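You operate a simulated robot arm through the tools that you are given. There is no shell and no other tool.

The job below is to be done with a simulated robot arm. You get a single attempt, and the scene is never put back.

Task
Open the yellow mould and draw the red pattern out clean.
Fine: first pull both pins and stand them between drag and roll-over board, blue toward the aisle, green toward the wall, set the cope down on the roll-over board, lay the pattern on the grey board. Set down upright: blue sprue pin, green riser pin.
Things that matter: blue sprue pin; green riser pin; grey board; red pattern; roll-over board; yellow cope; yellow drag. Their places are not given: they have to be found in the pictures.

It is judged by the outcome, as a careful person would: the job done as asked, and still so three seconds after it is handed in. It fails if anything else is knocked over, pushed out of place, dropped, spilled or broken.

Robot
A 6-joint arm with a two-finger gripper, fixed in place. Base frame: the origin is on the floor under the middle of its stand, x ahead of it, y to its left, z up. Units: cm, degrees, N and s.
It reaches about 157.2 cm from its shoulder. Its first joint turns from -166.0 to 166.0 degrees. Payload 2.45 kg.
The tool frame sits at the grasp point between the pads (the TCP): z along the fingers, y along the line on which they close. The tips reach 2 cm beyond it. The gripper opens to 14 cm; its body begins 16.8 cm behind the TCP.
Orientation is that of the tool frame in the base frame, as a unit quaternion [x, y, z, w]. With the fingers straight down and closing along the base's y, the tool's x points along the base's -x, its y along +y and its z along -z.

Tools
- The arm moves only by the tool jog_arm. Its argument "series" is a list of rows, each a list of 3 entries, a list of its own where there are three numbers: the shift along the base's x, y, z in cm, then the turn, a rotation vector about the base's x, y, z in degrees, then the finger opening in cm, from 0 to 14. In form: [[[tx, ty, tz], [rx, ry, rz], claw], ...]. A call has 1 to 20 rows; each row shifts and turns the commanded pose from where the row before left it. Each row takes 0.2 s and may step no farther than 5 cm and 8.6 degrees from the row before; otherwise, or with a gripper value out of range, the whole call is refused. Where a pose cannot be reached the arm comes as near as it can. A force on the tool above 40 N (or 10 N above the force at the start of the call, whichever is more), or a blocked arm, ends the call early, and 0.2 s more pass. Each finger travels about 4.5 cm/s and halts on what it meets, pressing with about 42 N; the grip force reading is that of the motor and also rises with nothing between the fingers. The clock runs only during rows and for 0.2 s after the last one: add rows that do not move to give the fingers time. The reply holds the time, the measured pose of the TCP, the force on the tool along the base axes, the opening and the grip force, in the units named above and with some noise, with the torque about the TCP (base axes, N m) and any sound that the robot's microphone picked up.
- Cameras (640 x 400 px; columns grow to the right, rows downward): "scene" is fixed at [4.89, -64.84, 154.78]; the picture's right is [0.50, -0.87, 0.00], its down [-0.35, -0.20, -0.91] and it looks along [0.79, 0.45, -0.41] (base axes); focal length 332 px, centre (320, 200). "wrist" rides on the gripper at [7.8, 1.1, -20.9] in the tool frame; the picture's right is [-0.14, 0.99, 0.00], its down [-0.92, -0.13, -0.37] and it looks along [-0.37, -0.05, 0.93] (tool axes); focal length 280 px, centre (320, 200).
- capture(camera): a new picture of that camera. It takes no simulated time.
- probe_pixels(camera, pixels): for up to 12 pixels [column, row] of the newest picture of that camera ("zoom" is the newest enlarged one), the place [x, y, z] in the base frame of the surface seen there, good to about 0.2 cm. It takes no simulated time.
- close_up(camera, box): a new picture of the part [left, top, right, bottom] of that camera's present view, enlarged. It takes no simulated time.
- close_job(): hands the job in; it is judged then, once.

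Unless the task says otherwise, let go and move clear before handing in.

The tools are called after "Call:" by a JSON object that holds its "method" and its "body". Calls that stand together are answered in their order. jog_arm: Moves the arm, as the interface text tells. Its arguments: {"type":"object","properties":{"series":{"type":"array"}},"required":["series"]} The other tools are called the same way: capture (camera) takes a picture; probe_pixels (camera, pixels) gives the place of the surface under pixels of a picture; close_up (camera, box) takes an enlarged picture of a part of a camera's view; close_job () hands the job in.

At the start:

```text
time_s: 0.0
tool_pos: [59.78, -34.86, 135.86]
tool_rot: [0.0, 1.0, 0.0, 0.0]
force: [-0.1, -0.5, -0.2]
wrist_torque: [-0.01, -0.01, 0.02]
gripper_width: 13.99
finger_force: 0.0
```

scene: 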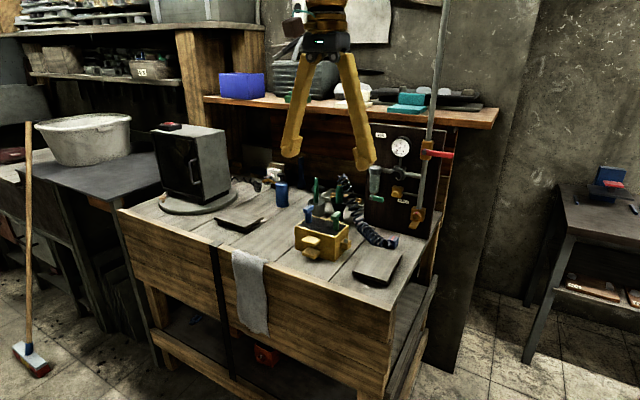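
wrist: 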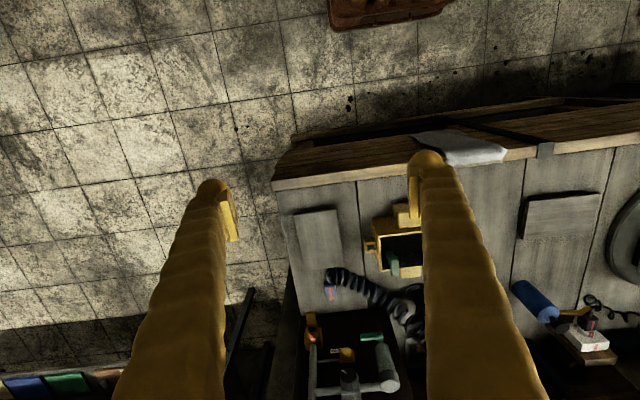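

The scene picture shows the yellow mould around (322,238) on the bench, with dark boards at (378,266) and (240,222). I'll take enlarged views to identify the parts.

Call:
{"method": "close_up", "body": {"camera": "scene", "box": [270, 160, 430, 300]}}

Call:
{"method": "close_up", "body": {"camera": "scene", "box": [180, 120, 440, 300]}}

Call:
{"method": "close_up", "body": {"camera": "wrist", "box": [270, 120, 640, 350]}}

```text
2.86 times, centred on (350, 230) of scene
```

zoom: 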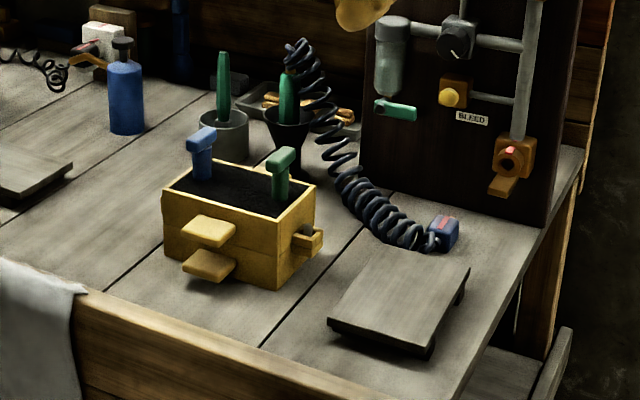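

```text
2.22 times, centred on (310, 210) of scene
```

zoom: 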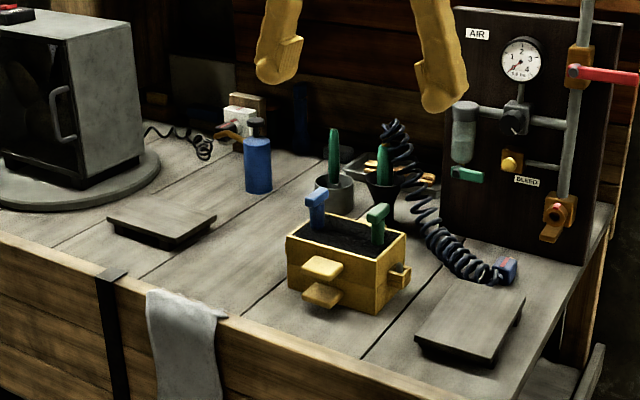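

```text
1.73 times, centred on (455, 235) of wrist
```

zoom: 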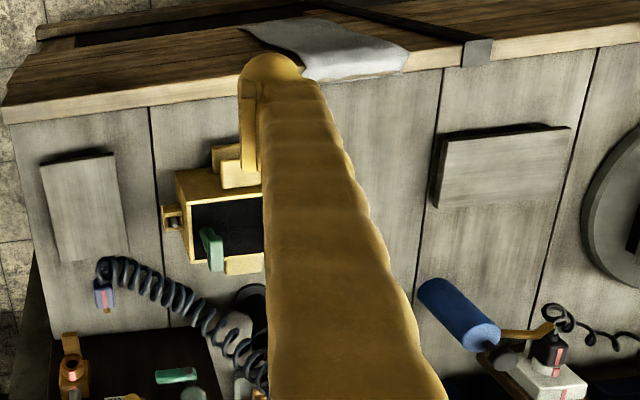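

The enlarged views show a two-part yellow box with a blue and a green T-pin, and two slab boards, one on each side. I'll probe the mould, pins and boards to get positions.

Call:
{"method": "close_up", "body": {"camera": "scene", "box": [280, 200, 400, 290]}}

Call:
{"method": "close_up", "body": {"camera": "scene", "box": [200, 190, 290, 250]}}

Call:
{"method": "probe_pixels", "body": {"camera": "scene", "pixels": [[352, 278], [364, 246], [402, 252], [390, 286], [378, 266], [214, 220], [246, 231], [268, 217], [236, 212], [241, 220], [300, 245], [345, 280]]}}

```text
4.44 times, centred on (340, 245) of scene
```

zoom: 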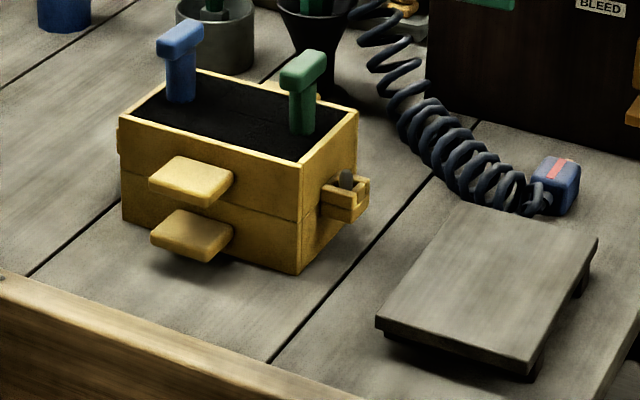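

```text
6.67 times, centred on (245, 220) of scene
```

zoom: 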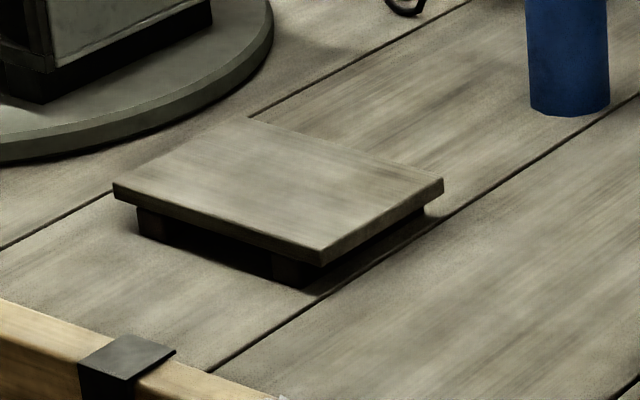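

```text
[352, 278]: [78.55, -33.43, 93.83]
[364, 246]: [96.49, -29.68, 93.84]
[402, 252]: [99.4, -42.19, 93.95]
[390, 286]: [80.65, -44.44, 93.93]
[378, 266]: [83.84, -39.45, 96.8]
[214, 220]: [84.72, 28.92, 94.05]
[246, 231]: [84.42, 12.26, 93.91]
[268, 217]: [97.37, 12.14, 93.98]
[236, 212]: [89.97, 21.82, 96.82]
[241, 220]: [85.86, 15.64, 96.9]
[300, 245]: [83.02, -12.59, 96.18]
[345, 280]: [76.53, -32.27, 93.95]
```

Both boards top out at z≈96.8 and the bench is at z≈93.9. Next I'll take a tighter enlarged view of the mould and probe its edges, lugs and pins.

Call:
{"method": "close_up", "body": {"camera": "scene", "box": [290, 200, 370, 270]}}

```text
5.71 times, centred on (330, 235) of scene
```

zoom: 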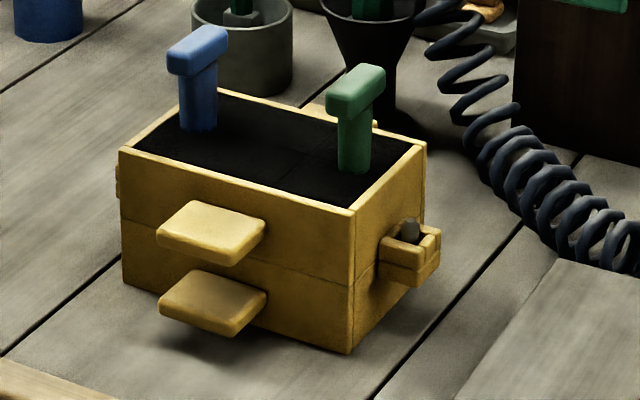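

I can see the cope with its front handle at (210,232), the drag handle at (215,300) and the locating lug at (410,255). I'll probe these points in the zoom.

Call:
{"method": "probe_pixels", "body": {"camera": "zoom", "pixels": [[122, 150], [354, 210], [424, 148], [222, 92], [240, 130], [198, 45], [198, 105], [356, 92], [354, 140], [170, 232], [225, 252], [210, 225]]}}

Call:
{"method": "probe_pixels", "body": {"camera": "zoom", "pixels": [[355, 260], [355, 335], [126, 280], [126, 200], [400, 252], [410, 230], [434, 240], [400, 275], [210, 290], [170, 305], [235, 325], [120, 182]]}}

```text
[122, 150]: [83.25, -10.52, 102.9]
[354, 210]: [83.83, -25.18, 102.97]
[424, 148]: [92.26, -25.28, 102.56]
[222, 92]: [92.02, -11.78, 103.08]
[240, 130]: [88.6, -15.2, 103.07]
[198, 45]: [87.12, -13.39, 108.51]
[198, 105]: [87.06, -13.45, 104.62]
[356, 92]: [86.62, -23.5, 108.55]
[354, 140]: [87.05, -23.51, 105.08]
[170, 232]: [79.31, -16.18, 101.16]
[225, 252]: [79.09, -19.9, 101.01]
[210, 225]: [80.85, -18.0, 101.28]
```

```text
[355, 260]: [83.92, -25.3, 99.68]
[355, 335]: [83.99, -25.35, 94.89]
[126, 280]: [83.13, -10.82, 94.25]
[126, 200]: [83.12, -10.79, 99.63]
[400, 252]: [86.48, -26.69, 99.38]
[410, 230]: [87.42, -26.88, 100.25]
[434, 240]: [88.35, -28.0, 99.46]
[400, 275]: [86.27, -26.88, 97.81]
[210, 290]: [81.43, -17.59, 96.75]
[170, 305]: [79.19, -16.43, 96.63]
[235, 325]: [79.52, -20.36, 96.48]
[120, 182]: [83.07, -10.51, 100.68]
```

The cope and drag box spans x≈83–92, y≈−10.5 to −25.3 and z 94–103, turned about 3°. I'll compare the two boards in enlarged wrist views to tell the grey board from the roll-over board.

Call:
{"method": "close_up", "body": {"camera": "wrist", "box": [270, 190, 370, 270]}}

Call:
{"method": "close_up", "body": {"camera": "wrist", "box": [510, 180, 610, 250]}}

Call:
{"method": "close_up", "body": {"camera": "scene", "box": [340, 230, 420, 300]}}

Call:
{"method": "close_up", "body": {"camera": "scene", "box": [0, 0, 640, 400]}}

```text
5.00 times, centred on (320, 230) of wrist
```

zoom: 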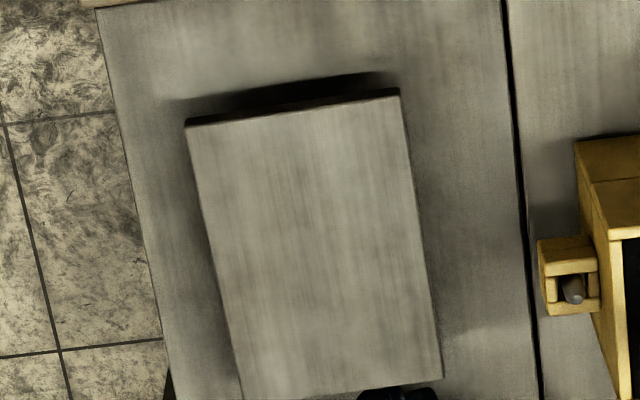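

```text
5.71 times, centred on (560, 215) of wrist
```

zoom: 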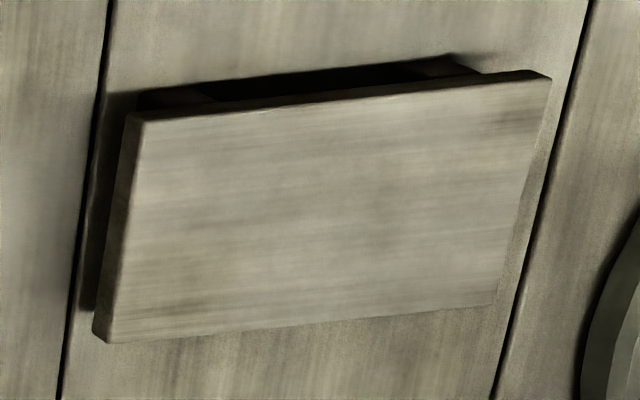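

```text
5.71 times, centred on (380, 265) of scene
```

zoom: 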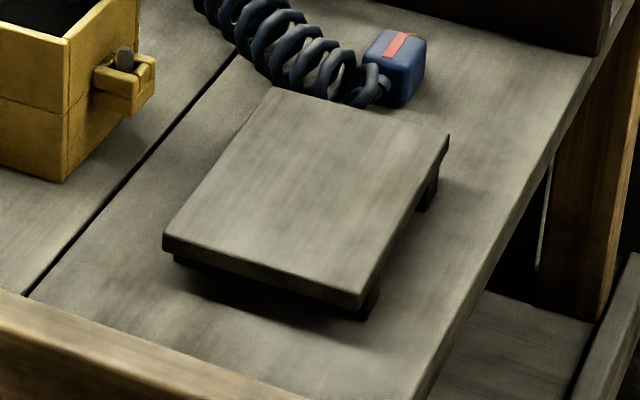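

```text
1.00 times, centred on (320, 200) of scene (not enlarged: the box is as wide or as high as the picture)
```

zoom: 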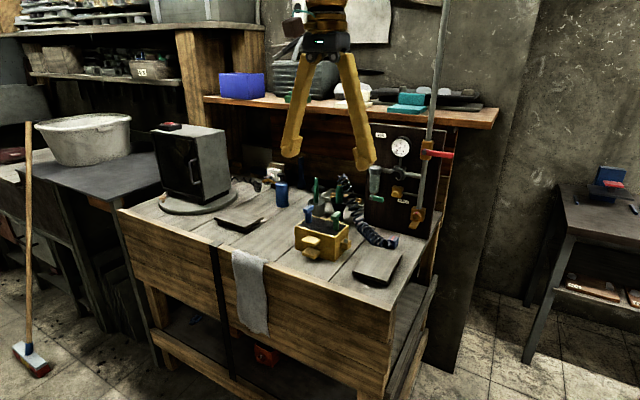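

The two boards look alike; the right one seems a more neutral grey and the left one a browner wood. I'll measure both and move the wrist camera for closer views.

Call:
{"method": "close_up", "body": {"camera": "scene", "box": [340, 230, 420, 300]}}

Call:
{"method": "probe_pixels", "body": {"camera": "zoom", "pixels": [[168, 242], [272, 92], [446, 134], [358, 292], [310, 190], [176, 262], [364, 312], [430, 200], [395, 85], [330, 95], [110, 75], [135, 100]]}}

Call:
{"method": "jog_arm", "body": {"series": [[[0, 5, 0], [0, 0, 0], 14], [[0, 5, 0], [0, 0, 0], 14], [[0, 5, 0], [0, 0, 0], 14], [[0, 5, 0], [0, 0, 0], 14], [[0, 5, 0], [0, 0, 0], 14], [[0, 5, 0], [0, 0, 0], 14], [[0, 5, 0], [0, 0, 0], 14], [[0, 5, 0], [0, 0, 0], 14], [[0, 5, 0], [0, 0, 0], 14]]}}

Call:
{"method": "capture", "body": {"camera": "wrist"}}

```text
5.71 times, centred on (380, 265) of scene
```

zoom: 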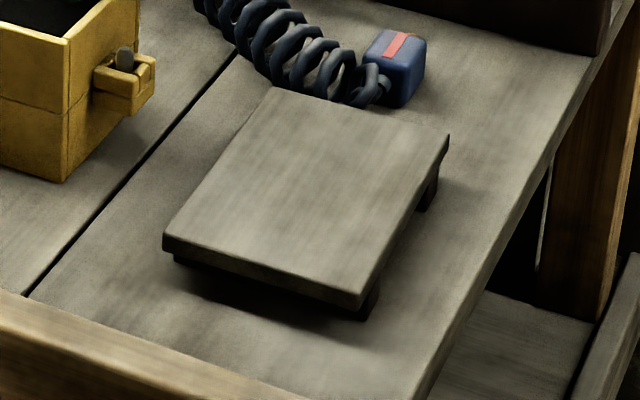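

```text
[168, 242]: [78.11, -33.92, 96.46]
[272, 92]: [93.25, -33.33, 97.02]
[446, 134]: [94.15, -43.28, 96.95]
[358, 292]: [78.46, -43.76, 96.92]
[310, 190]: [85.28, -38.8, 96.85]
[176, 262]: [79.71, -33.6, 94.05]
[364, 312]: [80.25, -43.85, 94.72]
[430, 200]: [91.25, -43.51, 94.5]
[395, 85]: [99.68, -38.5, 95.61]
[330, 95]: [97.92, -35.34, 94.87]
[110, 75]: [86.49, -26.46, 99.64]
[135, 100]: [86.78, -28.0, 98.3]
```

```text
time_s: 2.0
tool_pos: [59.95, 10.23, 135.86]
tool_rot: [0.0, 1.0, 0.0, 0.0]
force: [-0.8, 1.2, -0.5]
wrist_torque: [0.01, -0.03, 0.02]
gripper_width: 14.0
finger_force: 0.1
```

```text
taken
```

wrist: 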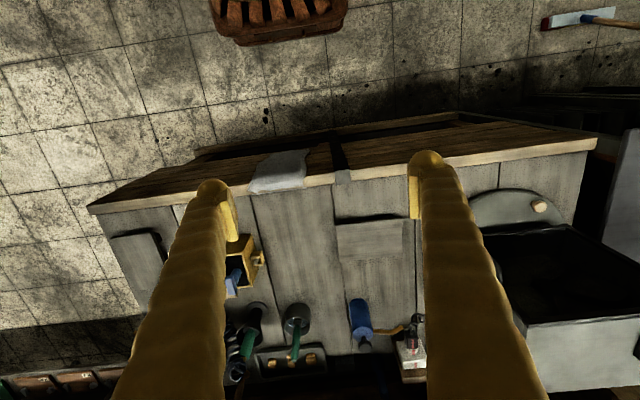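

Both boards are visible here: left board at (370,240), right board at (140,262). I'll zoom on each from this single picture to compare tone.

Call:
{"method": "close_up", "body": {"camera": "wrist", "box": [320, 200, 430, 280]}}

Call:
{"method": "probe_pixels", "body": {"camera": "zoom", "pixels": [[110, 150], [110, 330], [470, 130], [470, 300], [280, 230]]}}

Call:
{"method": "close_up", "body": {"camera": "wrist", "box": [90, 200, 280, 330]}}

Call:
{"method": "close_up", "body": {"camera": "scene", "box": [200, 180, 420, 300]}}

```text
5.00 times, centred on (375, 240) of wrist
```

zoom: 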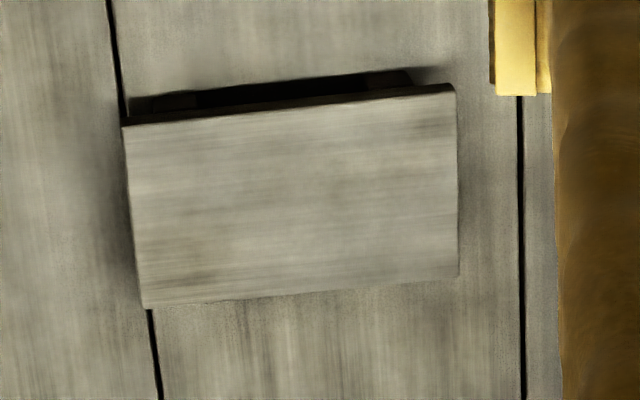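

```text
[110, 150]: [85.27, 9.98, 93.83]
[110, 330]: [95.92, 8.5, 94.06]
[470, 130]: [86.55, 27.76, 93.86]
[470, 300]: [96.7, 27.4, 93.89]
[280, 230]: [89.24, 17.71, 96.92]
```

```text
3.08 times, centred on (185, 265) of wrist
```

zoom: 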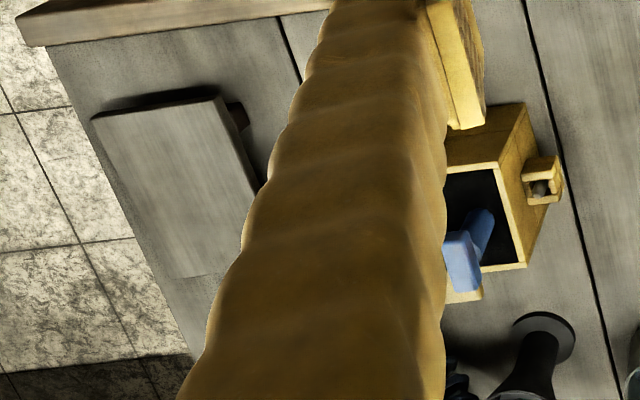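

```text
2.91 times, centred on (310, 240) of scene
```

zoom: 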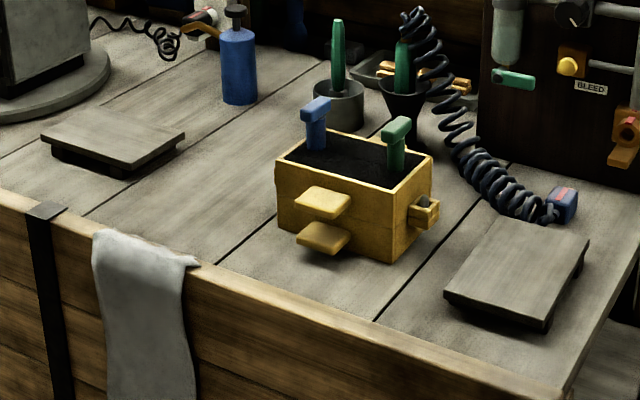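

The left board shows brown wood grain, while the right one is plain, cooler grey, so I take the left as the roll-over board and the right as the grey board. I'll probe the neighbours (pot, brush, funnel, bottle, hose) for clearance.

Call:
{"method": "probe_pixels", "body": {"camera": "zoom", "pixels": [[338, 22], [340, 85], [340, 115], [403, 45], [403, 85], [240, 35], [240, 100], [412, 12], [350, 180], [455, 150], [375, 195], [330, 270]]}}

Call:
{"method": "probe_pixels", "body": {"camera": "scene", "pixels": [[250, 98], [380, 105], [480, 118], [190, 130], [225, 185], [205, 205], [420, 140], [390, 190], [160, 215], [280, 260], [330, 215], [316, 222]]}}

Call:
{"method": "close_up", "body": {"camera": "scene", "box": [190, 185, 300, 250]}}

Call:
{"method": "probe_pixels", "body": {"camera": "zoom", "pixels": [[153, 205], [280, 133], [440, 190], [335, 270], [300, 200]]}}

```text
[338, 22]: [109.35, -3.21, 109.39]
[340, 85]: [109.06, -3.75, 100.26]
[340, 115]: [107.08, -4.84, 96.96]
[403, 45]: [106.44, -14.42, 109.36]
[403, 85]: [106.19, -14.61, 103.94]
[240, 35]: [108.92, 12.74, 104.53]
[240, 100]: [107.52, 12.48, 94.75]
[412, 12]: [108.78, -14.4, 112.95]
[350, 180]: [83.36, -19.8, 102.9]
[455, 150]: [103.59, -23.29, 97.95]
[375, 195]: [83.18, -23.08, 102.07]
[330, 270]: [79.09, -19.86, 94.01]
```

```text
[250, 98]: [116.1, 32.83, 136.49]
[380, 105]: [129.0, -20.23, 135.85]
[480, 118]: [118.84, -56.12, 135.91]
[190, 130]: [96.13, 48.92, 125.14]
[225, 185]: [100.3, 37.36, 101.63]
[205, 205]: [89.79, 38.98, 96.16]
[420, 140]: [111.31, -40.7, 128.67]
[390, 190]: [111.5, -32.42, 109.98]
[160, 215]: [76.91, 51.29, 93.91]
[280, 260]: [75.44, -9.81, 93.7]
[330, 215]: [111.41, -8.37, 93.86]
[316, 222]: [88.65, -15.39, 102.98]
```

```text
5.82 times, centred on (245, 218) of scene
```

zoom: 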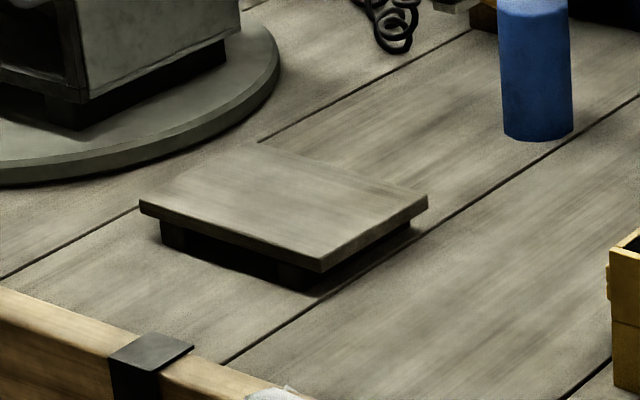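

```text
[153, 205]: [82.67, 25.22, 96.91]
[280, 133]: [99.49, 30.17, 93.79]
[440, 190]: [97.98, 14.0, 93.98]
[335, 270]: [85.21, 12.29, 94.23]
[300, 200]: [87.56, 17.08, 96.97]
```

The neighbours are at least 10 cm behind the mould (brushes at x≈106–109, shelf at z≈136). I'll move the wrist camera over the mould for a top-down look at the pins and handles.

Call:
{"method": "jog_arm", "body": {"series": [[[2.5, -3.5, -0.7], [0, 0, 0], 14], [[2.5, -3.5, -0.7], [0, 0, 0], 14], [[2.5, -3.5, -0.7], [0, 0, 0], 14], [[2.5, -3.5, -0.7], [0, 0, 0], 14], [[2.5, -3.5, -0.7], [0, 0, 0], 14], [[2.5, -3.5, -0.7], [0, 0, 0], 14], [[2.5, -3.5, -0.7], [0, 0, 0], 14], [[2.5, -3.5, -0.7], [0, 0, 0], 14], [[0, 0, 0], [0, 0, 0], 14]]}}

Call:
{"method": "capture", "body": {"camera": "wrist"}}

Call:
{"method": "close_up", "body": {"camera": "wrist", "box": [210, 150, 430, 290]}}

```text
time_s: 4.0
tool_pos: [79.98, -17.69, 130.37]
tool_rot: [0.0, 1.0, 0.0, 0.0]
force: [0.3, -0.3, 0.1]
wrist_torque: [-0.01, 0.02, -0.01]
gripper_width: 13.99
finger_force: 0.0
```

```text
taken
```

wrist: 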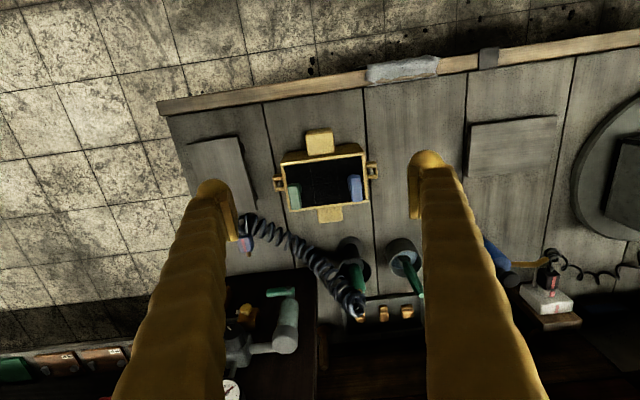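

```text
2.86 times, centred on (320, 220) of wrist
```

zoom: 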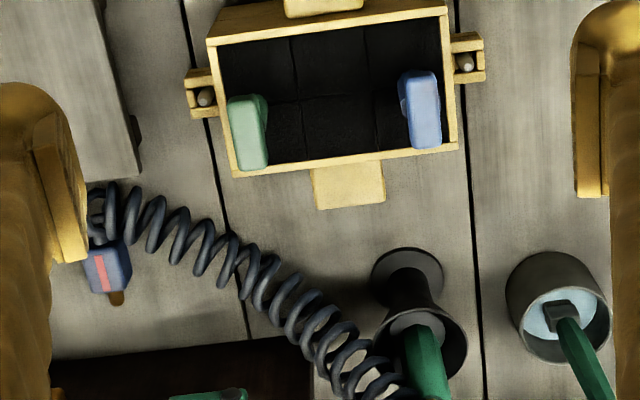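

The wrist view shows the mould clearly at (320,180): handles front and back, pinned lugs at both ends. I'll zoom in and probe it precisely.

Call:
{"method": "close_up", "body": {"camera": "wrist", "box": [265, 120, 385, 230]}}

Call:
{"method": "probe_pixels", "body": {"camera": "wrist", "pixels": [[354, 178], [357, 196], [353, 182], [291, 187], [297, 208], [293, 198], [320, 138], [329, 214], [373, 171], [279, 184], [366, 155], [284, 166]]}}

```text
3.64 times, centred on (325, 175) of wrist
```

zoom: 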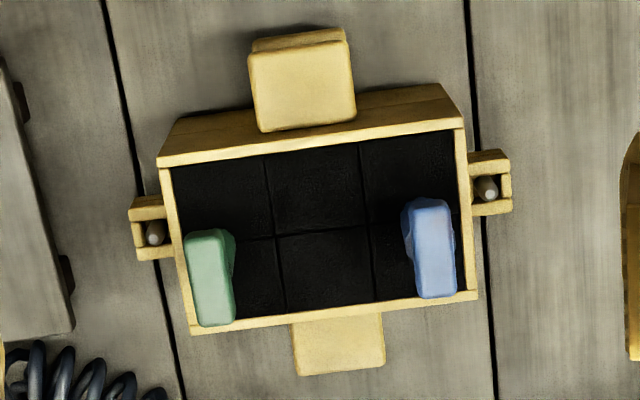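

```text
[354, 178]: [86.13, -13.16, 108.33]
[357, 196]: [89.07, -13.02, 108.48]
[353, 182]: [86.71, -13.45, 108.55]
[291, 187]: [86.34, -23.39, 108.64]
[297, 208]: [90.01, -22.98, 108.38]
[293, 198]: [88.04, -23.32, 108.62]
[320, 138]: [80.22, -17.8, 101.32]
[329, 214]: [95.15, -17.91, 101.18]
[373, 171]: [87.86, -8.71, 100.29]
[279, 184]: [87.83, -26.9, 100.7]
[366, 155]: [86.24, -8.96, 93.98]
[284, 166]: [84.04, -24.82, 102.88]
```

The pins sit near (87.7,−13.2) and (87.9,−23.3), with T-bars lying along x. I'll check the mould's yaw with more probe points before gripping.

Call:
{"method": "close_up", "body": {"camera": "scene", "box": [290, 200, 370, 270]}}

Call:
{"method": "probe_pixels", "body": {"camera": "zoom", "pixels": [[135, 185], [145, 210], [285, 240], [320, 245], [340, 230], [140, 265], [285, 310], [320, 315], [370, 240], [415, 190], [370, 305], [395, 305]]}}

Call:
{"method": "close_up", "body": {"camera": "wrist", "box": [265, 120, 385, 230]}}

Call:
{"method": "probe_pixels", "body": {"camera": "zoom", "pixels": [[180, 160], [250, 151], [350, 139], [440, 127], [200, 330], [280, 320], [380, 309], [465, 296], [177, 240], [465, 200], [155, 233], [487, 187]]}}

Call:
{"method": "probe_pixels", "body": {"camera": "zoom", "pixels": [[192, 250], [205, 318], [217, 240], [228, 310], [420, 205], [422, 290], [447, 205], [450, 290], [255, 125], [350, 115], [300, 370], [380, 362]]}}

```text
5.71 times, centred on (330, 235) of scene
```

zoom: 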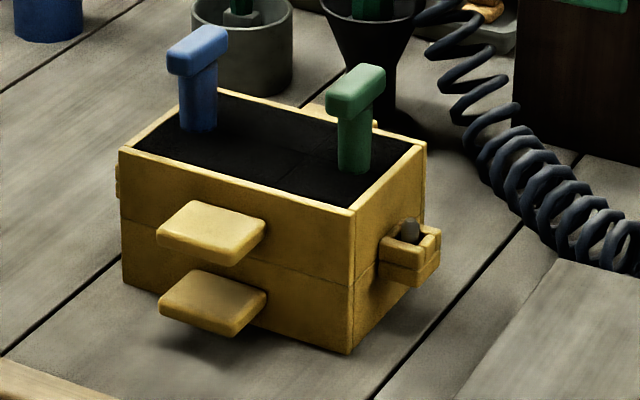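

```text
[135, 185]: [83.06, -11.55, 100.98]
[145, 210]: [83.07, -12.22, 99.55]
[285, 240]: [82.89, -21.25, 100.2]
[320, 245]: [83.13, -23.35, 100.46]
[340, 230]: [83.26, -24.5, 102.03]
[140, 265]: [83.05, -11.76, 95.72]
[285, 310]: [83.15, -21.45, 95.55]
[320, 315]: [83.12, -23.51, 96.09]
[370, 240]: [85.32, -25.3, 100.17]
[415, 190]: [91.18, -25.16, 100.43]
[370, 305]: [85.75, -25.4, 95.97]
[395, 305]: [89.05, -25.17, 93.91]
```

```text
3.64 times, centred on (325, 175) of wrist
```

zoom: 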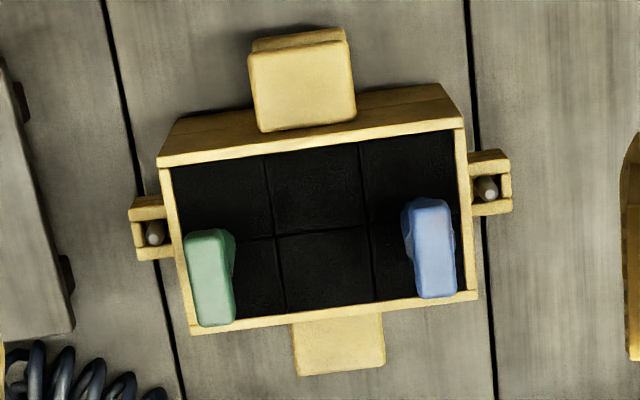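

```text
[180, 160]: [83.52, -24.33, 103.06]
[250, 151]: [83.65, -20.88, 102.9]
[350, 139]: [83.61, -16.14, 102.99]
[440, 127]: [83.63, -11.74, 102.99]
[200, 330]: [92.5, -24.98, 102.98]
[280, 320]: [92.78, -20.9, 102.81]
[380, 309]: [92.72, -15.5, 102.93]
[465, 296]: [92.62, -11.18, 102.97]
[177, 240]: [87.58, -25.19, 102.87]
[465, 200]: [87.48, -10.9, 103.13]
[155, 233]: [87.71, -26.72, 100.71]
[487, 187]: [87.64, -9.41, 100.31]
```

```text
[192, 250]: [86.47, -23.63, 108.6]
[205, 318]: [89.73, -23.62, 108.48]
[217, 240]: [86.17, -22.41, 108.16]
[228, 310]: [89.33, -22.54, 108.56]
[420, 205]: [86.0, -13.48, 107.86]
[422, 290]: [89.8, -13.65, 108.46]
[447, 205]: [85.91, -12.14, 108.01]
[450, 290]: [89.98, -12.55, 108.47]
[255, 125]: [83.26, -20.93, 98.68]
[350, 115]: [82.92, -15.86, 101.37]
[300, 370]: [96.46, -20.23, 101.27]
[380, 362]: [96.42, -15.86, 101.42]
```

Readings give yaw ≈0, mould centre (88.0,−18.0), blue bar centre (88.0,−12.95) and green bar centre (88.0,−23.05), bar tops z≈108.5. I'll go above the blue pin and lower so the pads straddle its T-bar.

Call:
{"method": "jog_arm", "body": {"series": [[[2.7, 1.6, -4], [0, 0, 0], 10], [[2.7, 1.6, -4], [0, 0, 0], 6], [[2.6, 1.55, -4], [0, 0, 0], 5], [[0, 0, -3], [0, 0, 0], 5], [[0, 0, -2], [0, 0, 0], 5], [[0, 0, 0], [0, 0, 0], 5], [[0, 0, 0], [0, 0, 0], 5], [[0, 0, 0], [0, 0, 0], 5]]}}

Call:
{"method": "close_up", "body": {"camera": "scene", "box": [270, 140, 390, 270]}}

Call:
{"method": "close_up", "body": {"camera": "wrist", "box": [180, 100, 480, 300]}}

```text
refused: row 1 steps farther than a row can; nothing moved
```

```text
3.08 times, centred on (330, 205) of scene
```

zoom: 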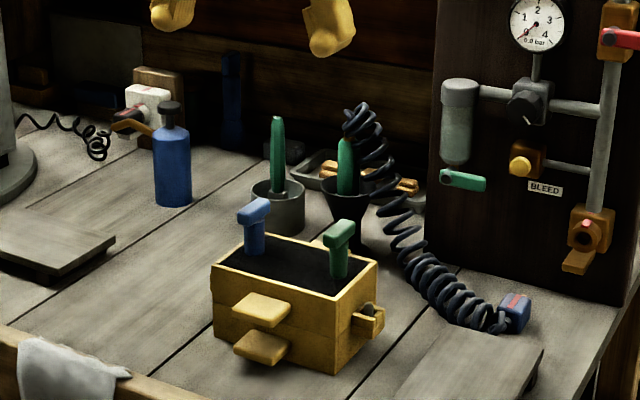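

```text
2.00 times, centred on (330, 200) of wrist
```

zoom: 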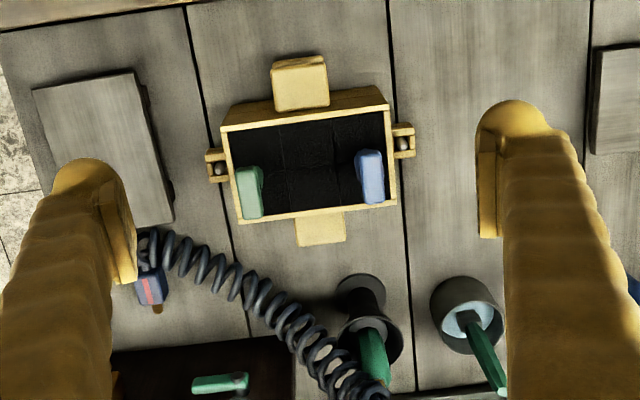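

The call was refused because the first step was slightly over 5 cm, and nothing moved. I'll resend it with smaller steps.

Call:
{"method": "jog_arm", "body": {"series": [[[2, 1.2, -3], [0, 0, 0], 12], [[2, 1.2, -3], [0, 0, 0], 10], [[2, 1.2, -3], [0, 0, 0], 8], [[2, 1.15, -3], [0, 0, 0], 6], [[0, 0, -3], [0, 0, 0], 5], [[0, 0, -2], [0, 0, 0], 5], [[0, 0, 0], [0, 0, 0], 5], [[0, 0, 0], [0, 0, 0], 5], [[0, 0, 0], [0, 0, 0], 5]]}}

Call:
{"method": "close_up", "body": {"camera": "scene", "box": [270, 140, 390, 270]}}

Call:
{"method": "close_up", "body": {"camera": "wrist", "box": [180, 100, 480, 300]}}

```text
time_s: 6.0
tool_pos: [87.83, -13.16, 113.26]
tool_rot: [0.0, 1.0, 0.001, -0.001]
force: [-0.3, 0.4, 0.1]
wrist_torque: [0.01, -0.04, 0.02]
gripper_width: 4.97
finger_force: 0.0
```

```text
3.08 times, centred on (330, 205) of scene
```

zoom: 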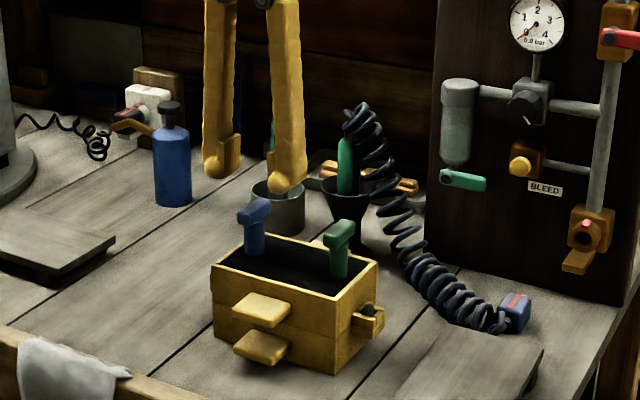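

```text
2.00 times, centred on (330, 200) of wrist
```

zoom: 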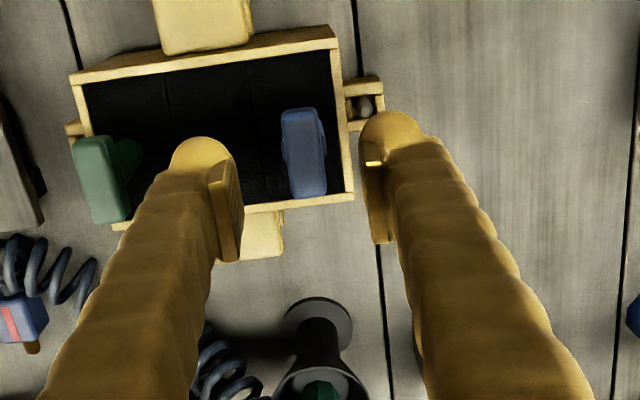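

The gripper is centred over the blue pin at z≈113. I'll lower it about 5.7 cm so the pads flank the T-bar and the tips stay above the sand.

Call:
{"method": "jog_arm", "body": {"series": [[[0.1, 0.1, -2], [0, 0, 0], 5], [[0, 0, -2], [0, 0, 0], 5], [[0, 0, -1.7], [0, 0, 0], 5], [[0, 0, 0], [0, 0, 0], 5]]}}

Call:
{"method": "close_up", "body": {"camera": "scene", "box": [270, 140, 390, 270]}}

Call:
{"method": "close_up", "body": {"camera": "wrist", "box": [180, 100, 480, 300]}}

```text
time_s: 7.0
tool_pos: [87.83, -12.99, 107.48]
tool_rot: [0.001, 1.0, 0.0, 0.0]
force: [0.6, 0.2, 0.2]
wrist_torque: [-0.01, 0.01, 0.06]
gripper_width: 5.02
finger_force: 0.1
```

```text
3.08 times, centred on (330, 205) of scene
```

zoom: 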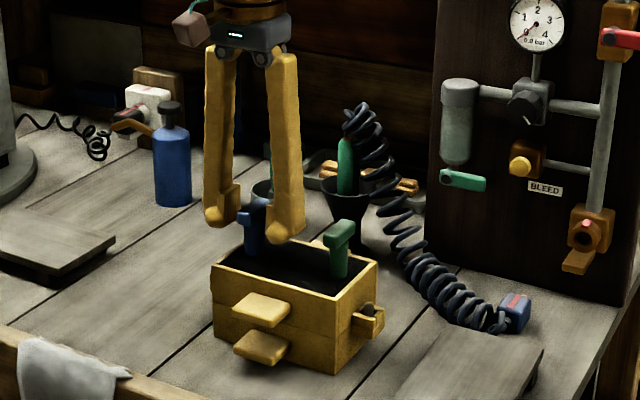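

```text
2.00 times, centred on (330, 200) of wrist
```

zoom: 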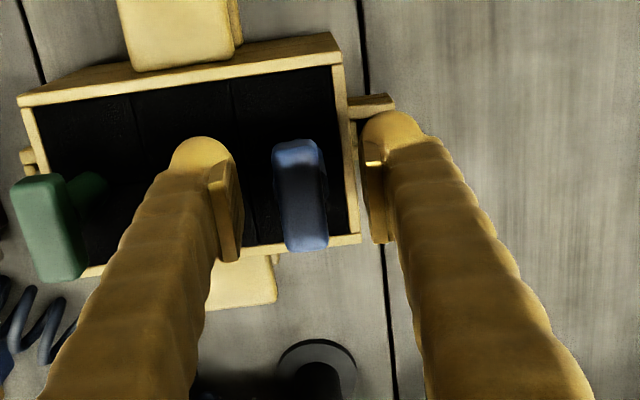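

The T-bar is centred between the pads (zoom (300,195)). I'll close the grip now and not move yet.

Call:
{"method": "jog_arm", "body": {"series": [[[0, 0, 0], [0, 0, 0], 3], [[0, 0, 0], [0, 0, 0], 2], [[0, 0, 0], [0, 0, 0], 1], [[0, 0, 0], [0, 0, 0], 0.5], [[0, 0, 0], [0, 0, 0], 0.5], [[0, 0, 0], [0, 0, 0], 0.5]]}}

Call:
{"method": "close_up", "body": {"camera": "wrist", "box": [180, 100, 480, 300]}}

```text
time_s: 8.4
tool_pos: [87.76, -13.04, 107.48]
tool_rot: [0.0, 1.0, 0.0, 0.0]
force: [-0.1, 0.9, -0.2]
wrist_torque: [-0.01, 0.0, 0.03]
gripper_width: 2.14
finger_force: 42.0
```

```text
2.00 times, centred on (330, 200) of wrist
```

zoom: 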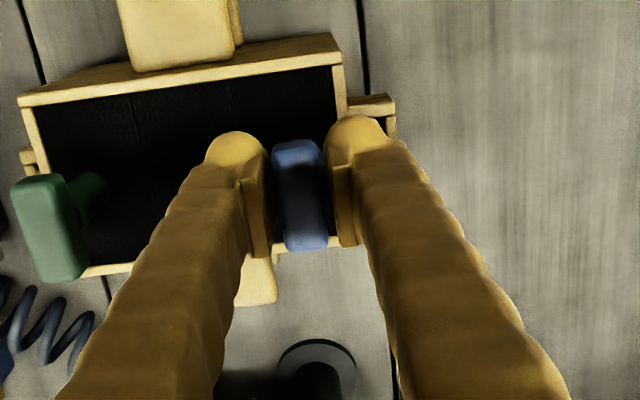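

The fingers stopped at 2.14 cm with 42 N, so the blue pin is held. I'll draw it straight up slowly.

Call:
{"method": "jog_arm", "body": {"series": [[[0, 0, 0.4], [0, 0, 0], 0.5], [[0, 0, 0.4], [0, 0, 0], 0.5], [[0, 0, 0.6], [0, 0, 0], 0.5], [[0, 0, 0.8], [0, 0, 0], 0.5], [[0, 0, 1], [0, 0, 0], 0.5], [[0, 0, 1], [0, 0, 0], 0.5], [[0, 0, 1], [0, 0, 0], 0.5], [[0, 0, 1], [0, 0, 0], 0.5], [[0, 0, 1], [0, 0, 0], 0.5], [[0, 0, 1], [0, 0, 0], 0.5]]}}

Call:
{"method": "close_up", "body": {"camera": "scene", "box": [270, 140, 390, 270]}}

```text
time_s: 10.6
tool_pos: [87.84, -12.94, 115.92]
tool_rot: [0.0, 1.0, 0.001, 0.0]
force: [0.4, -0.5, -0.8]
wrist_torque: [-0.01, 0.01, 0.01]
gripper_width: 2.14
finger_force: 41.6
```

```text
3.08 times, centred on (330, 205) of scene
```

zoom: 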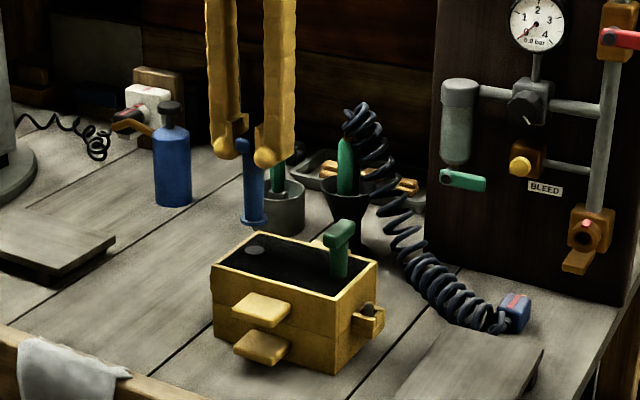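

The blue pin is clear of the sand, with its flared foot visible at zoom (254,220). I'll zoom in to measure its lower end.

Call:
{"method": "close_up", "body": {"camera": "scene", "box": [300, 170, 350, 240]}}

Call:
{"method": "probe_pixels", "body": {"camera": "zoom", "pixels": [[320, 50], [320, 200]]}}

```text
5.71 times, centred on (325, 205) of scene
```

zoom: 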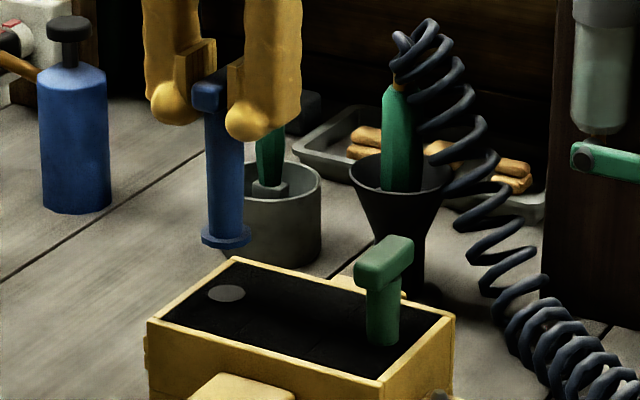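

```text
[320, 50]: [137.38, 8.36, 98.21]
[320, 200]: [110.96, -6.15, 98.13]
```

Call:
{"method": "probe_pixels", "body": {"camera": "zoom", "pixels": [[225, 236], [225, 243], [210, 238], [243, 238], [225, 200], [225, 150], [205, 95], [226, 293]]}}

Call:
{"method": "probe_pixels", "body": {"camera": "scene", "pixels": [[290, 240], [300, 215], [270, 245], [320, 285], [283, 226], [277, 235]]}}

Call:
{"method": "close_up", "body": {"camera": "scene", "box": [230, 190, 320, 270]}}

```text
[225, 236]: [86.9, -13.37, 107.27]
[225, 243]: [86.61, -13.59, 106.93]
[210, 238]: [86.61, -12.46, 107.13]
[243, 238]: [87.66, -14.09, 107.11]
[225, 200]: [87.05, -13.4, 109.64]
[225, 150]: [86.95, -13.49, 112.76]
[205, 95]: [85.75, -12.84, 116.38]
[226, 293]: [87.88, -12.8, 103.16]
```

```text
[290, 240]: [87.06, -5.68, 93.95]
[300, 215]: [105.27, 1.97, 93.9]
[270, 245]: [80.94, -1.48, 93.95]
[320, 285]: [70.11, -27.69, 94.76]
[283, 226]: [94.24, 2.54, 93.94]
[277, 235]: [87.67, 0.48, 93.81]
```

```text
5.00 times, centred on (275, 230) of scene
```

zoom: 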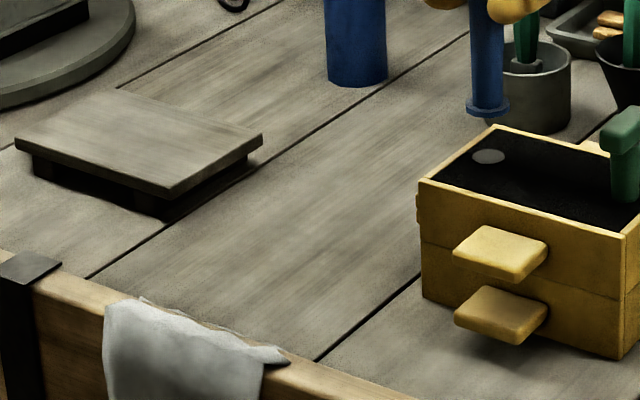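

The foot bottom is about 9 cm below the TCP, so it should stand with TCP at z≈102.9. The clear strip between drag (lug to y≈−8.4) and board (edge y≈11) is open, so I'll carry blue to about (84,1.5).

Call:
{"method": "jog_arm", "body": {"series": [[[0, 0, 1], [0, 0, 0], 0.5], [[-0.8, 3, 0], [0, 0, 0], 0.5], [[-1, 3.5, 0], [0, 0, 0], 0.5], [[-1, 3.5, 0], [0, 0, 0], 0.5], [[-1, 3, 0], [0, 0, 0], 0.5], [[0, 1.5, -1], [0, 0, 0], 0.5], [[0, 0, -3], [0, 0, 0], 0.5], [[0, 0, -3], [0, 0, 0], 0.5], [[0, 0, -3], [0, 0, 0], 0.5], [[0, 0, -2], [0, 0, 0], 0.5], [[0, 0, 0], [0, 0, 0], 0.5], [[0, 0, 0], [0, 0, 0], 0.5]]}}

Call:
{"method": "close_up", "body": {"camera": "scene", "box": [240, 170, 320, 260]}}

```text
time_s: 13.2
tool_pos: [83.94, 1.64, 104.91]
tool_rot: [0.0, 1.0, -0.001, 0.0]
force: [-0.1, -0.7, -0.5]
wrist_torque: [0.01, 0.03, -0.02]
gripper_width: 2.13
finger_force: 42.0
```

```text
4.44 times, centred on (280, 215) of scene
```

zoom: 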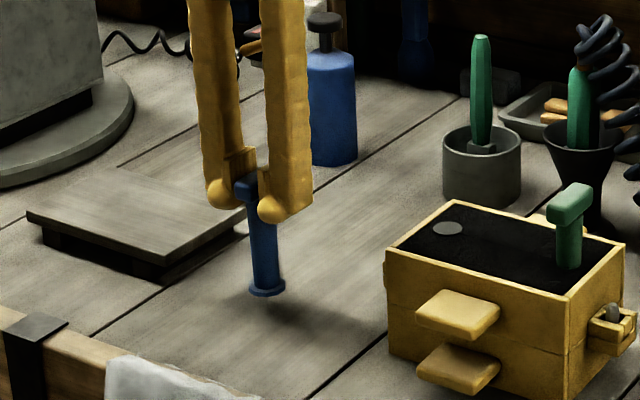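

The blue pin hangs upright about 2 cm above the bench. I'll lower most of that, then feel for contact.

Call:
{"method": "jog_arm", "body": {"series": [[[0, 0, -0.8], [0, 0, 0], 0.5], [[0, 0, -0.6], [0, 0, 0], 0.5], [[0, 0, -0.3], [0, 0, 0], 0.5], [[0, 0, 0], [0, 0, 0], 0.5], [[0, 0, 0], [0, 0, 0], 0.5]]}}

Call:
{"method": "close_up", "body": {"camera": "scene", "box": [260, 210, 310, 250]}}

```text
time_s: 14.4
tool_pos: [83.97, 1.51, 103.11]
tool_rot: [0.0, 1.0, 0.0, 0.0]
force: [0.2, 0.3, -0.1]
wrist_torque: [0.02, -0.02, 0.0]
gripper_width: 2.13
finger_force: 42.3
```

```text
10.00 times, centred on (285, 230) of scene
```

zoom: 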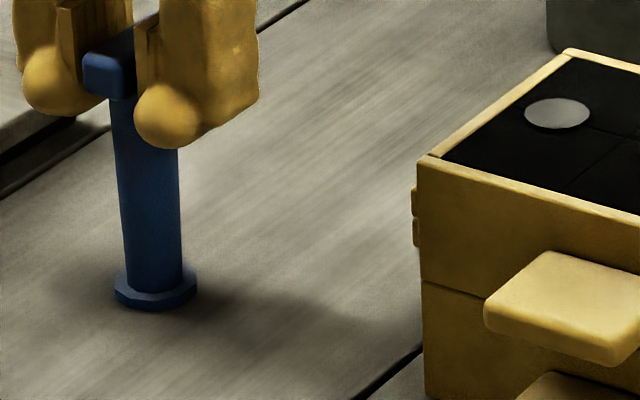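

The foot at zoom (155,295) looks just above the bench and there's no contact force yet. I'll lower in 0.1 cm steps.

Call:
{"method": "jog_arm", "body": {"series": [[[0, 0, -0.1], [0, 0, 0], 0.5], [[0, 0, -0.1], [0, 0, 0], 0.5], [[0, 0, 0], [0, 0, 0], 0.5]]}}

```text
time_s: 15.2
tool_pos: [84.03, 1.48, 103.0]
tool_rot: [0.0, 1.0, 0.0, 0.001]
force: [-1.3, 0.7, 22.7]
wrist_torque: [-0.01, 0.16, -0.02]
gripper_width: 2.15
finger_force: 41.7
```

Contact shows as 22.7 N at z=103.0, so the pin is standing. I'll ease back slightly, then open the fingers.

Call:
{"method": "jog_arm", "body": {"series": [[[0, 0, 0.08], [0, 0, 0], 0.5], [[0, 0, 0], [0, 0, 0], 0.5]]}}

```text
time_s: 15.8
tool_pos: [84.02, 1.59, 102.98]
tool_rot: [0.0, 1.0, 0.0, 0.0]
force: [3.0, 0.7, 12.2]
wrist_torque: [-0.01, -0.26, 0.02]
gripper_width: 2.15
finger_force: 42.0
```

Call:
{"method": "jog_arm", "body": {"series": [[[0, 0, 0.06], [0, 0, 0], 0.5], [[0, 0, 0], [0, 0, 0], 2.5], [[0, 0, 0], [0, 0, 0], 3], [[0, 0, 0], [0, 0, 0], 4], [[0, 0, 0], [0, 0, 0], 5], [[0, 0, 0], [0, 0, 0], 5]]}}

Call:
{"method": "close_up", "body": {"camera": "scene", "box": [250, 190, 320, 250]}}

Call:
{"method": "capture", "body": {"camera": "wrist"}}

```text
time_s: 17.2
tool_pos: [83.97, 1.53, 103.11]
tool_rot: [0.0, 1.0, 0.0, 0.0]
force: [-0.3, -0.1, -0.2]
wrist_torque: [-0.03, -0.03, 0.0]
gripper_width: 4.99
finger_force: 0.0
```

```text
6.67 times, centred on (285, 220) of scene
```

zoom: 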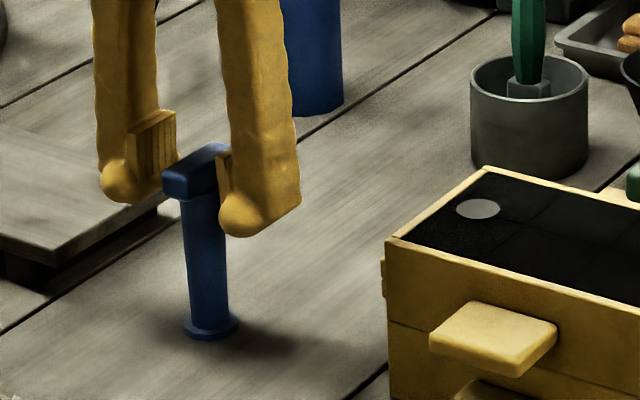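

```text
taken
```

wrist: 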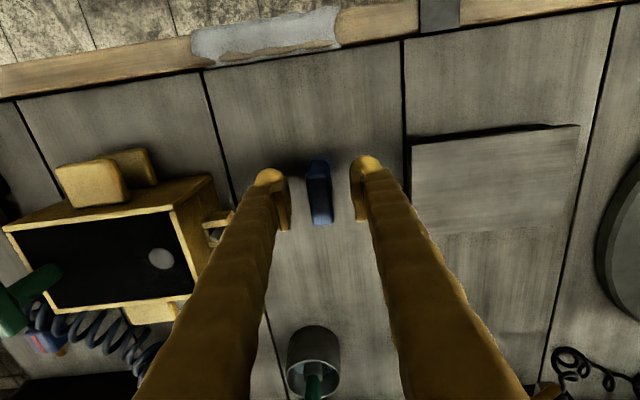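

The blue pin stands upright at (84,1.5), free of the fingers. I'll raise straight up and move over the green pin.

Call:
{"method": "jog_arm", "body": {"series": [[[0, 0, 2], [0, 0, 0], 5], [[0, 0, 4], [0, 0, 0], 5], [[0, 0, 4.5], [0, 0, 0], 5], [[0, 0, 4.5], [0, 0, 0], 5], [[0.6, -4.1, 0], [0, 0, 0], 5], [[0.7, -4.1, 0], [0, 0, 0], 5], [[0.7, -4.1, 0], [0, 0, 0], 5], [[0.7, -4.1, 0], [0, 0, 0], 5], [[0.7, -4.1, 0], [0, 0, 0], 5], [[0.6, -4.1, 0], [0, 0, 0], 5], [[0, 0, -4], [0, 0, 0], 5], [[0, 0, 0], [0, 0, 0], 5], [[0, 0, 0], [0, 0, 0], 5]]}}

Call:
{"method": "capture", "body": {"camera": "wrist"}}

Call:
{"method": "close_up", "body": {"camera": "scene", "box": [250, 170, 380, 270]}}

```text
time_s: 20.0
tool_pos: [87.92, -23.21, 114.21]
tool_rot: [0.0, 1.0, 0.001, -0.001]
force: [0.3, 0.1, 0.5]
wrist_torque: [0.01, -0.06, -0.03]
gripper_width: 5.0
finger_force: 0.0
```

```text
taken
```

wrist: 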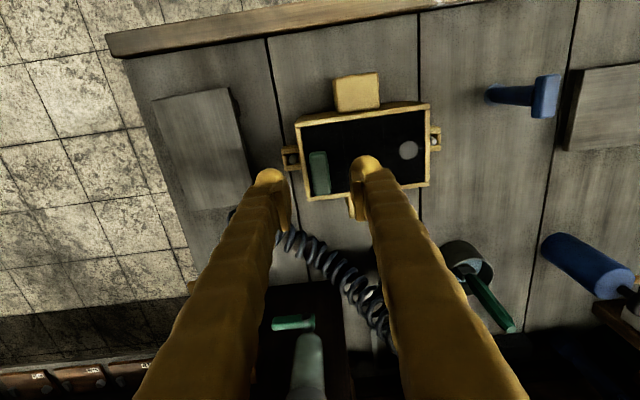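

```text
4.00 times, centred on (315, 220) of scene
```

zoom: 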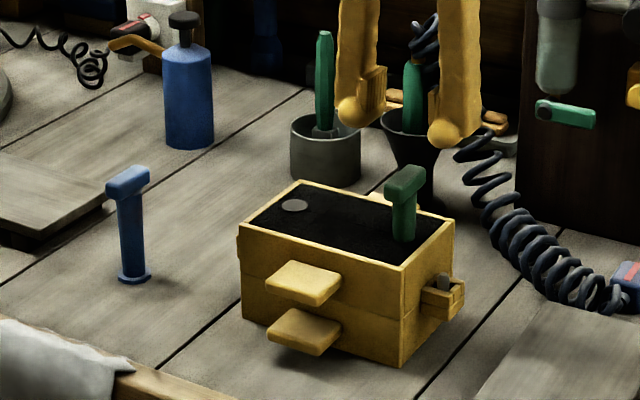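

The tool is above the green bar at (88,−23.2) and the blue pin is still standing. I'll lower around the green bar and check the centring before gripping.

Call:
{"method": "jog_arm", "body": {"series": [[[0, 0.1, -2.5], [0, 0, 0], 5], [[0, 0, -2.5], [0, 0, 0], 5], [[0, 0, -1.7], [0, 0, 0], 5], [[0, 0, 0], [0, 0, 0], 5]]}}

Call:
{"method": "close_up", "body": {"camera": "wrist", "box": [180, 100, 480, 300]}}

```text
time_s: 21.0
tool_pos: [87.86, -23.08, 107.34]
tool_rot: [0.0, 1.0, 0.0, 0.0]
force: [0.0, -0.3, -0.5]
wrist_torque: [0.03, -0.03, -0.01]
gripper_width: 5.03
finger_force: 0.1
```

```text
2.00 times, centred on (330, 200) of wrist
```

zoom: 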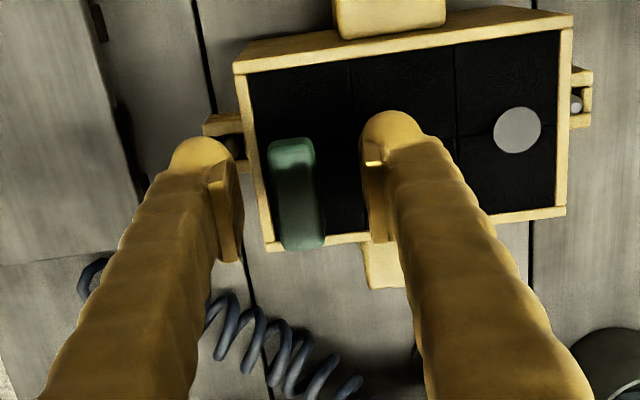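

The green bar is centred between the pads at zoom (297,195). I'll close, then draw it up slowly.

Call:
{"method": "jog_arm", "body": {"series": [[[0, 0, 0], [0, 0, 0], 3], [[0, 0, 0], [0, 0, 0], 2], [[0, 0, 0], [0, 0, 0], 1], [[0, 0, 0], [0, 0, 0], 0.5], [[0, 0, 0], [0, 0, 0], 0.5], [[0, 0, 0], [0, 0, 0], 0.5]]}}

```text
time_s: 22.4
tool_pos: [87.98, -23.07, 107.53]
tool_rot: [0.0, 1.0, 0.0, 0.0]
force: [-0.4, 0.5, -0.6]
wrist_torque: [0.02, 0.02, 0.02]
gripper_width: 1.73
finger_force: 42.2
```

The green pin is held at 1.73 cm with 42 N. I'll pull it straight up slowly.

Call:
{"method": "jog_arm", "body": {"series": [[[0, 0, 0.4], [0, 0, 0], 0.5], [[0, 0, 0.4], [0, 0, 0], 0.5], [[0, 0, 0.6], [0, 0, 0], 0.5], [[0, 0, 0.8], [0, 0, 0], 0.5], [[0, 0, 1], [0, 0, 0], 0.5], [[0, 0, 1], [0, 0, 0], 0.5], [[0, 0, 1], [0, 0, 0], 0.5], [[0, 0, 1], [0, 0, 0], 0.5], [[0, 0, 1], [0, 0, 0], 0.5], [[0, 0, 1], [0, 0, 0], 0.5], [[0, 0, 1], [0, 0, 0], 0.5]]}}

Call:
{"method": "close_up", "body": {"camera": "scene", "box": [290, 160, 370, 260]}}

```text
time_s: 24.8
tool_pos: [88.14, -23.06, 116.63]
tool_rot: [0.001, 1.0, 0.0, 0.0]
force: [-0.7, 1.2, -0.8]
wrist_torque: [0.0, 0.0, -0.01]
gripper_width: 1.75
finger_force: 41.7
```

```text
4.00 times, centred on (330, 210) of scene
```

zoom: 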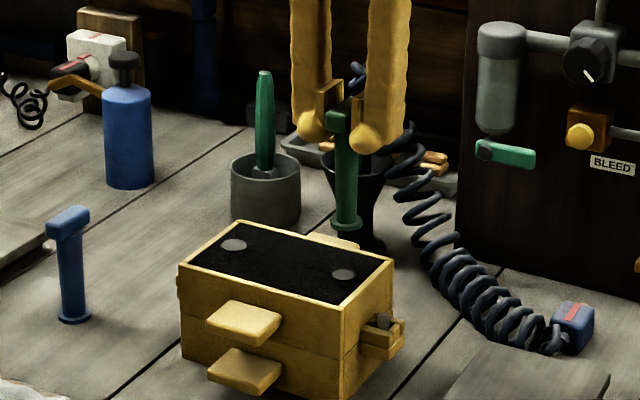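

Both pins are out and the blue one is standing. I'll measure the green foot relative to the TCP.

Call:
{"method": "probe_pixels", "body": {"camera": "zoom", "pixels": [[346, 222], [346, 227], [346, 190], [70, 315], [68, 215], [235, 243], [343, 273]]}}

```text
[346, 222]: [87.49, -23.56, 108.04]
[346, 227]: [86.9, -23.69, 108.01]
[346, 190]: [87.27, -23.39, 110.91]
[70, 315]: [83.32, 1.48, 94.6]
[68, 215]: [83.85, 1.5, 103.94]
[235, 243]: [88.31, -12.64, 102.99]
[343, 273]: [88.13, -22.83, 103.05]
```

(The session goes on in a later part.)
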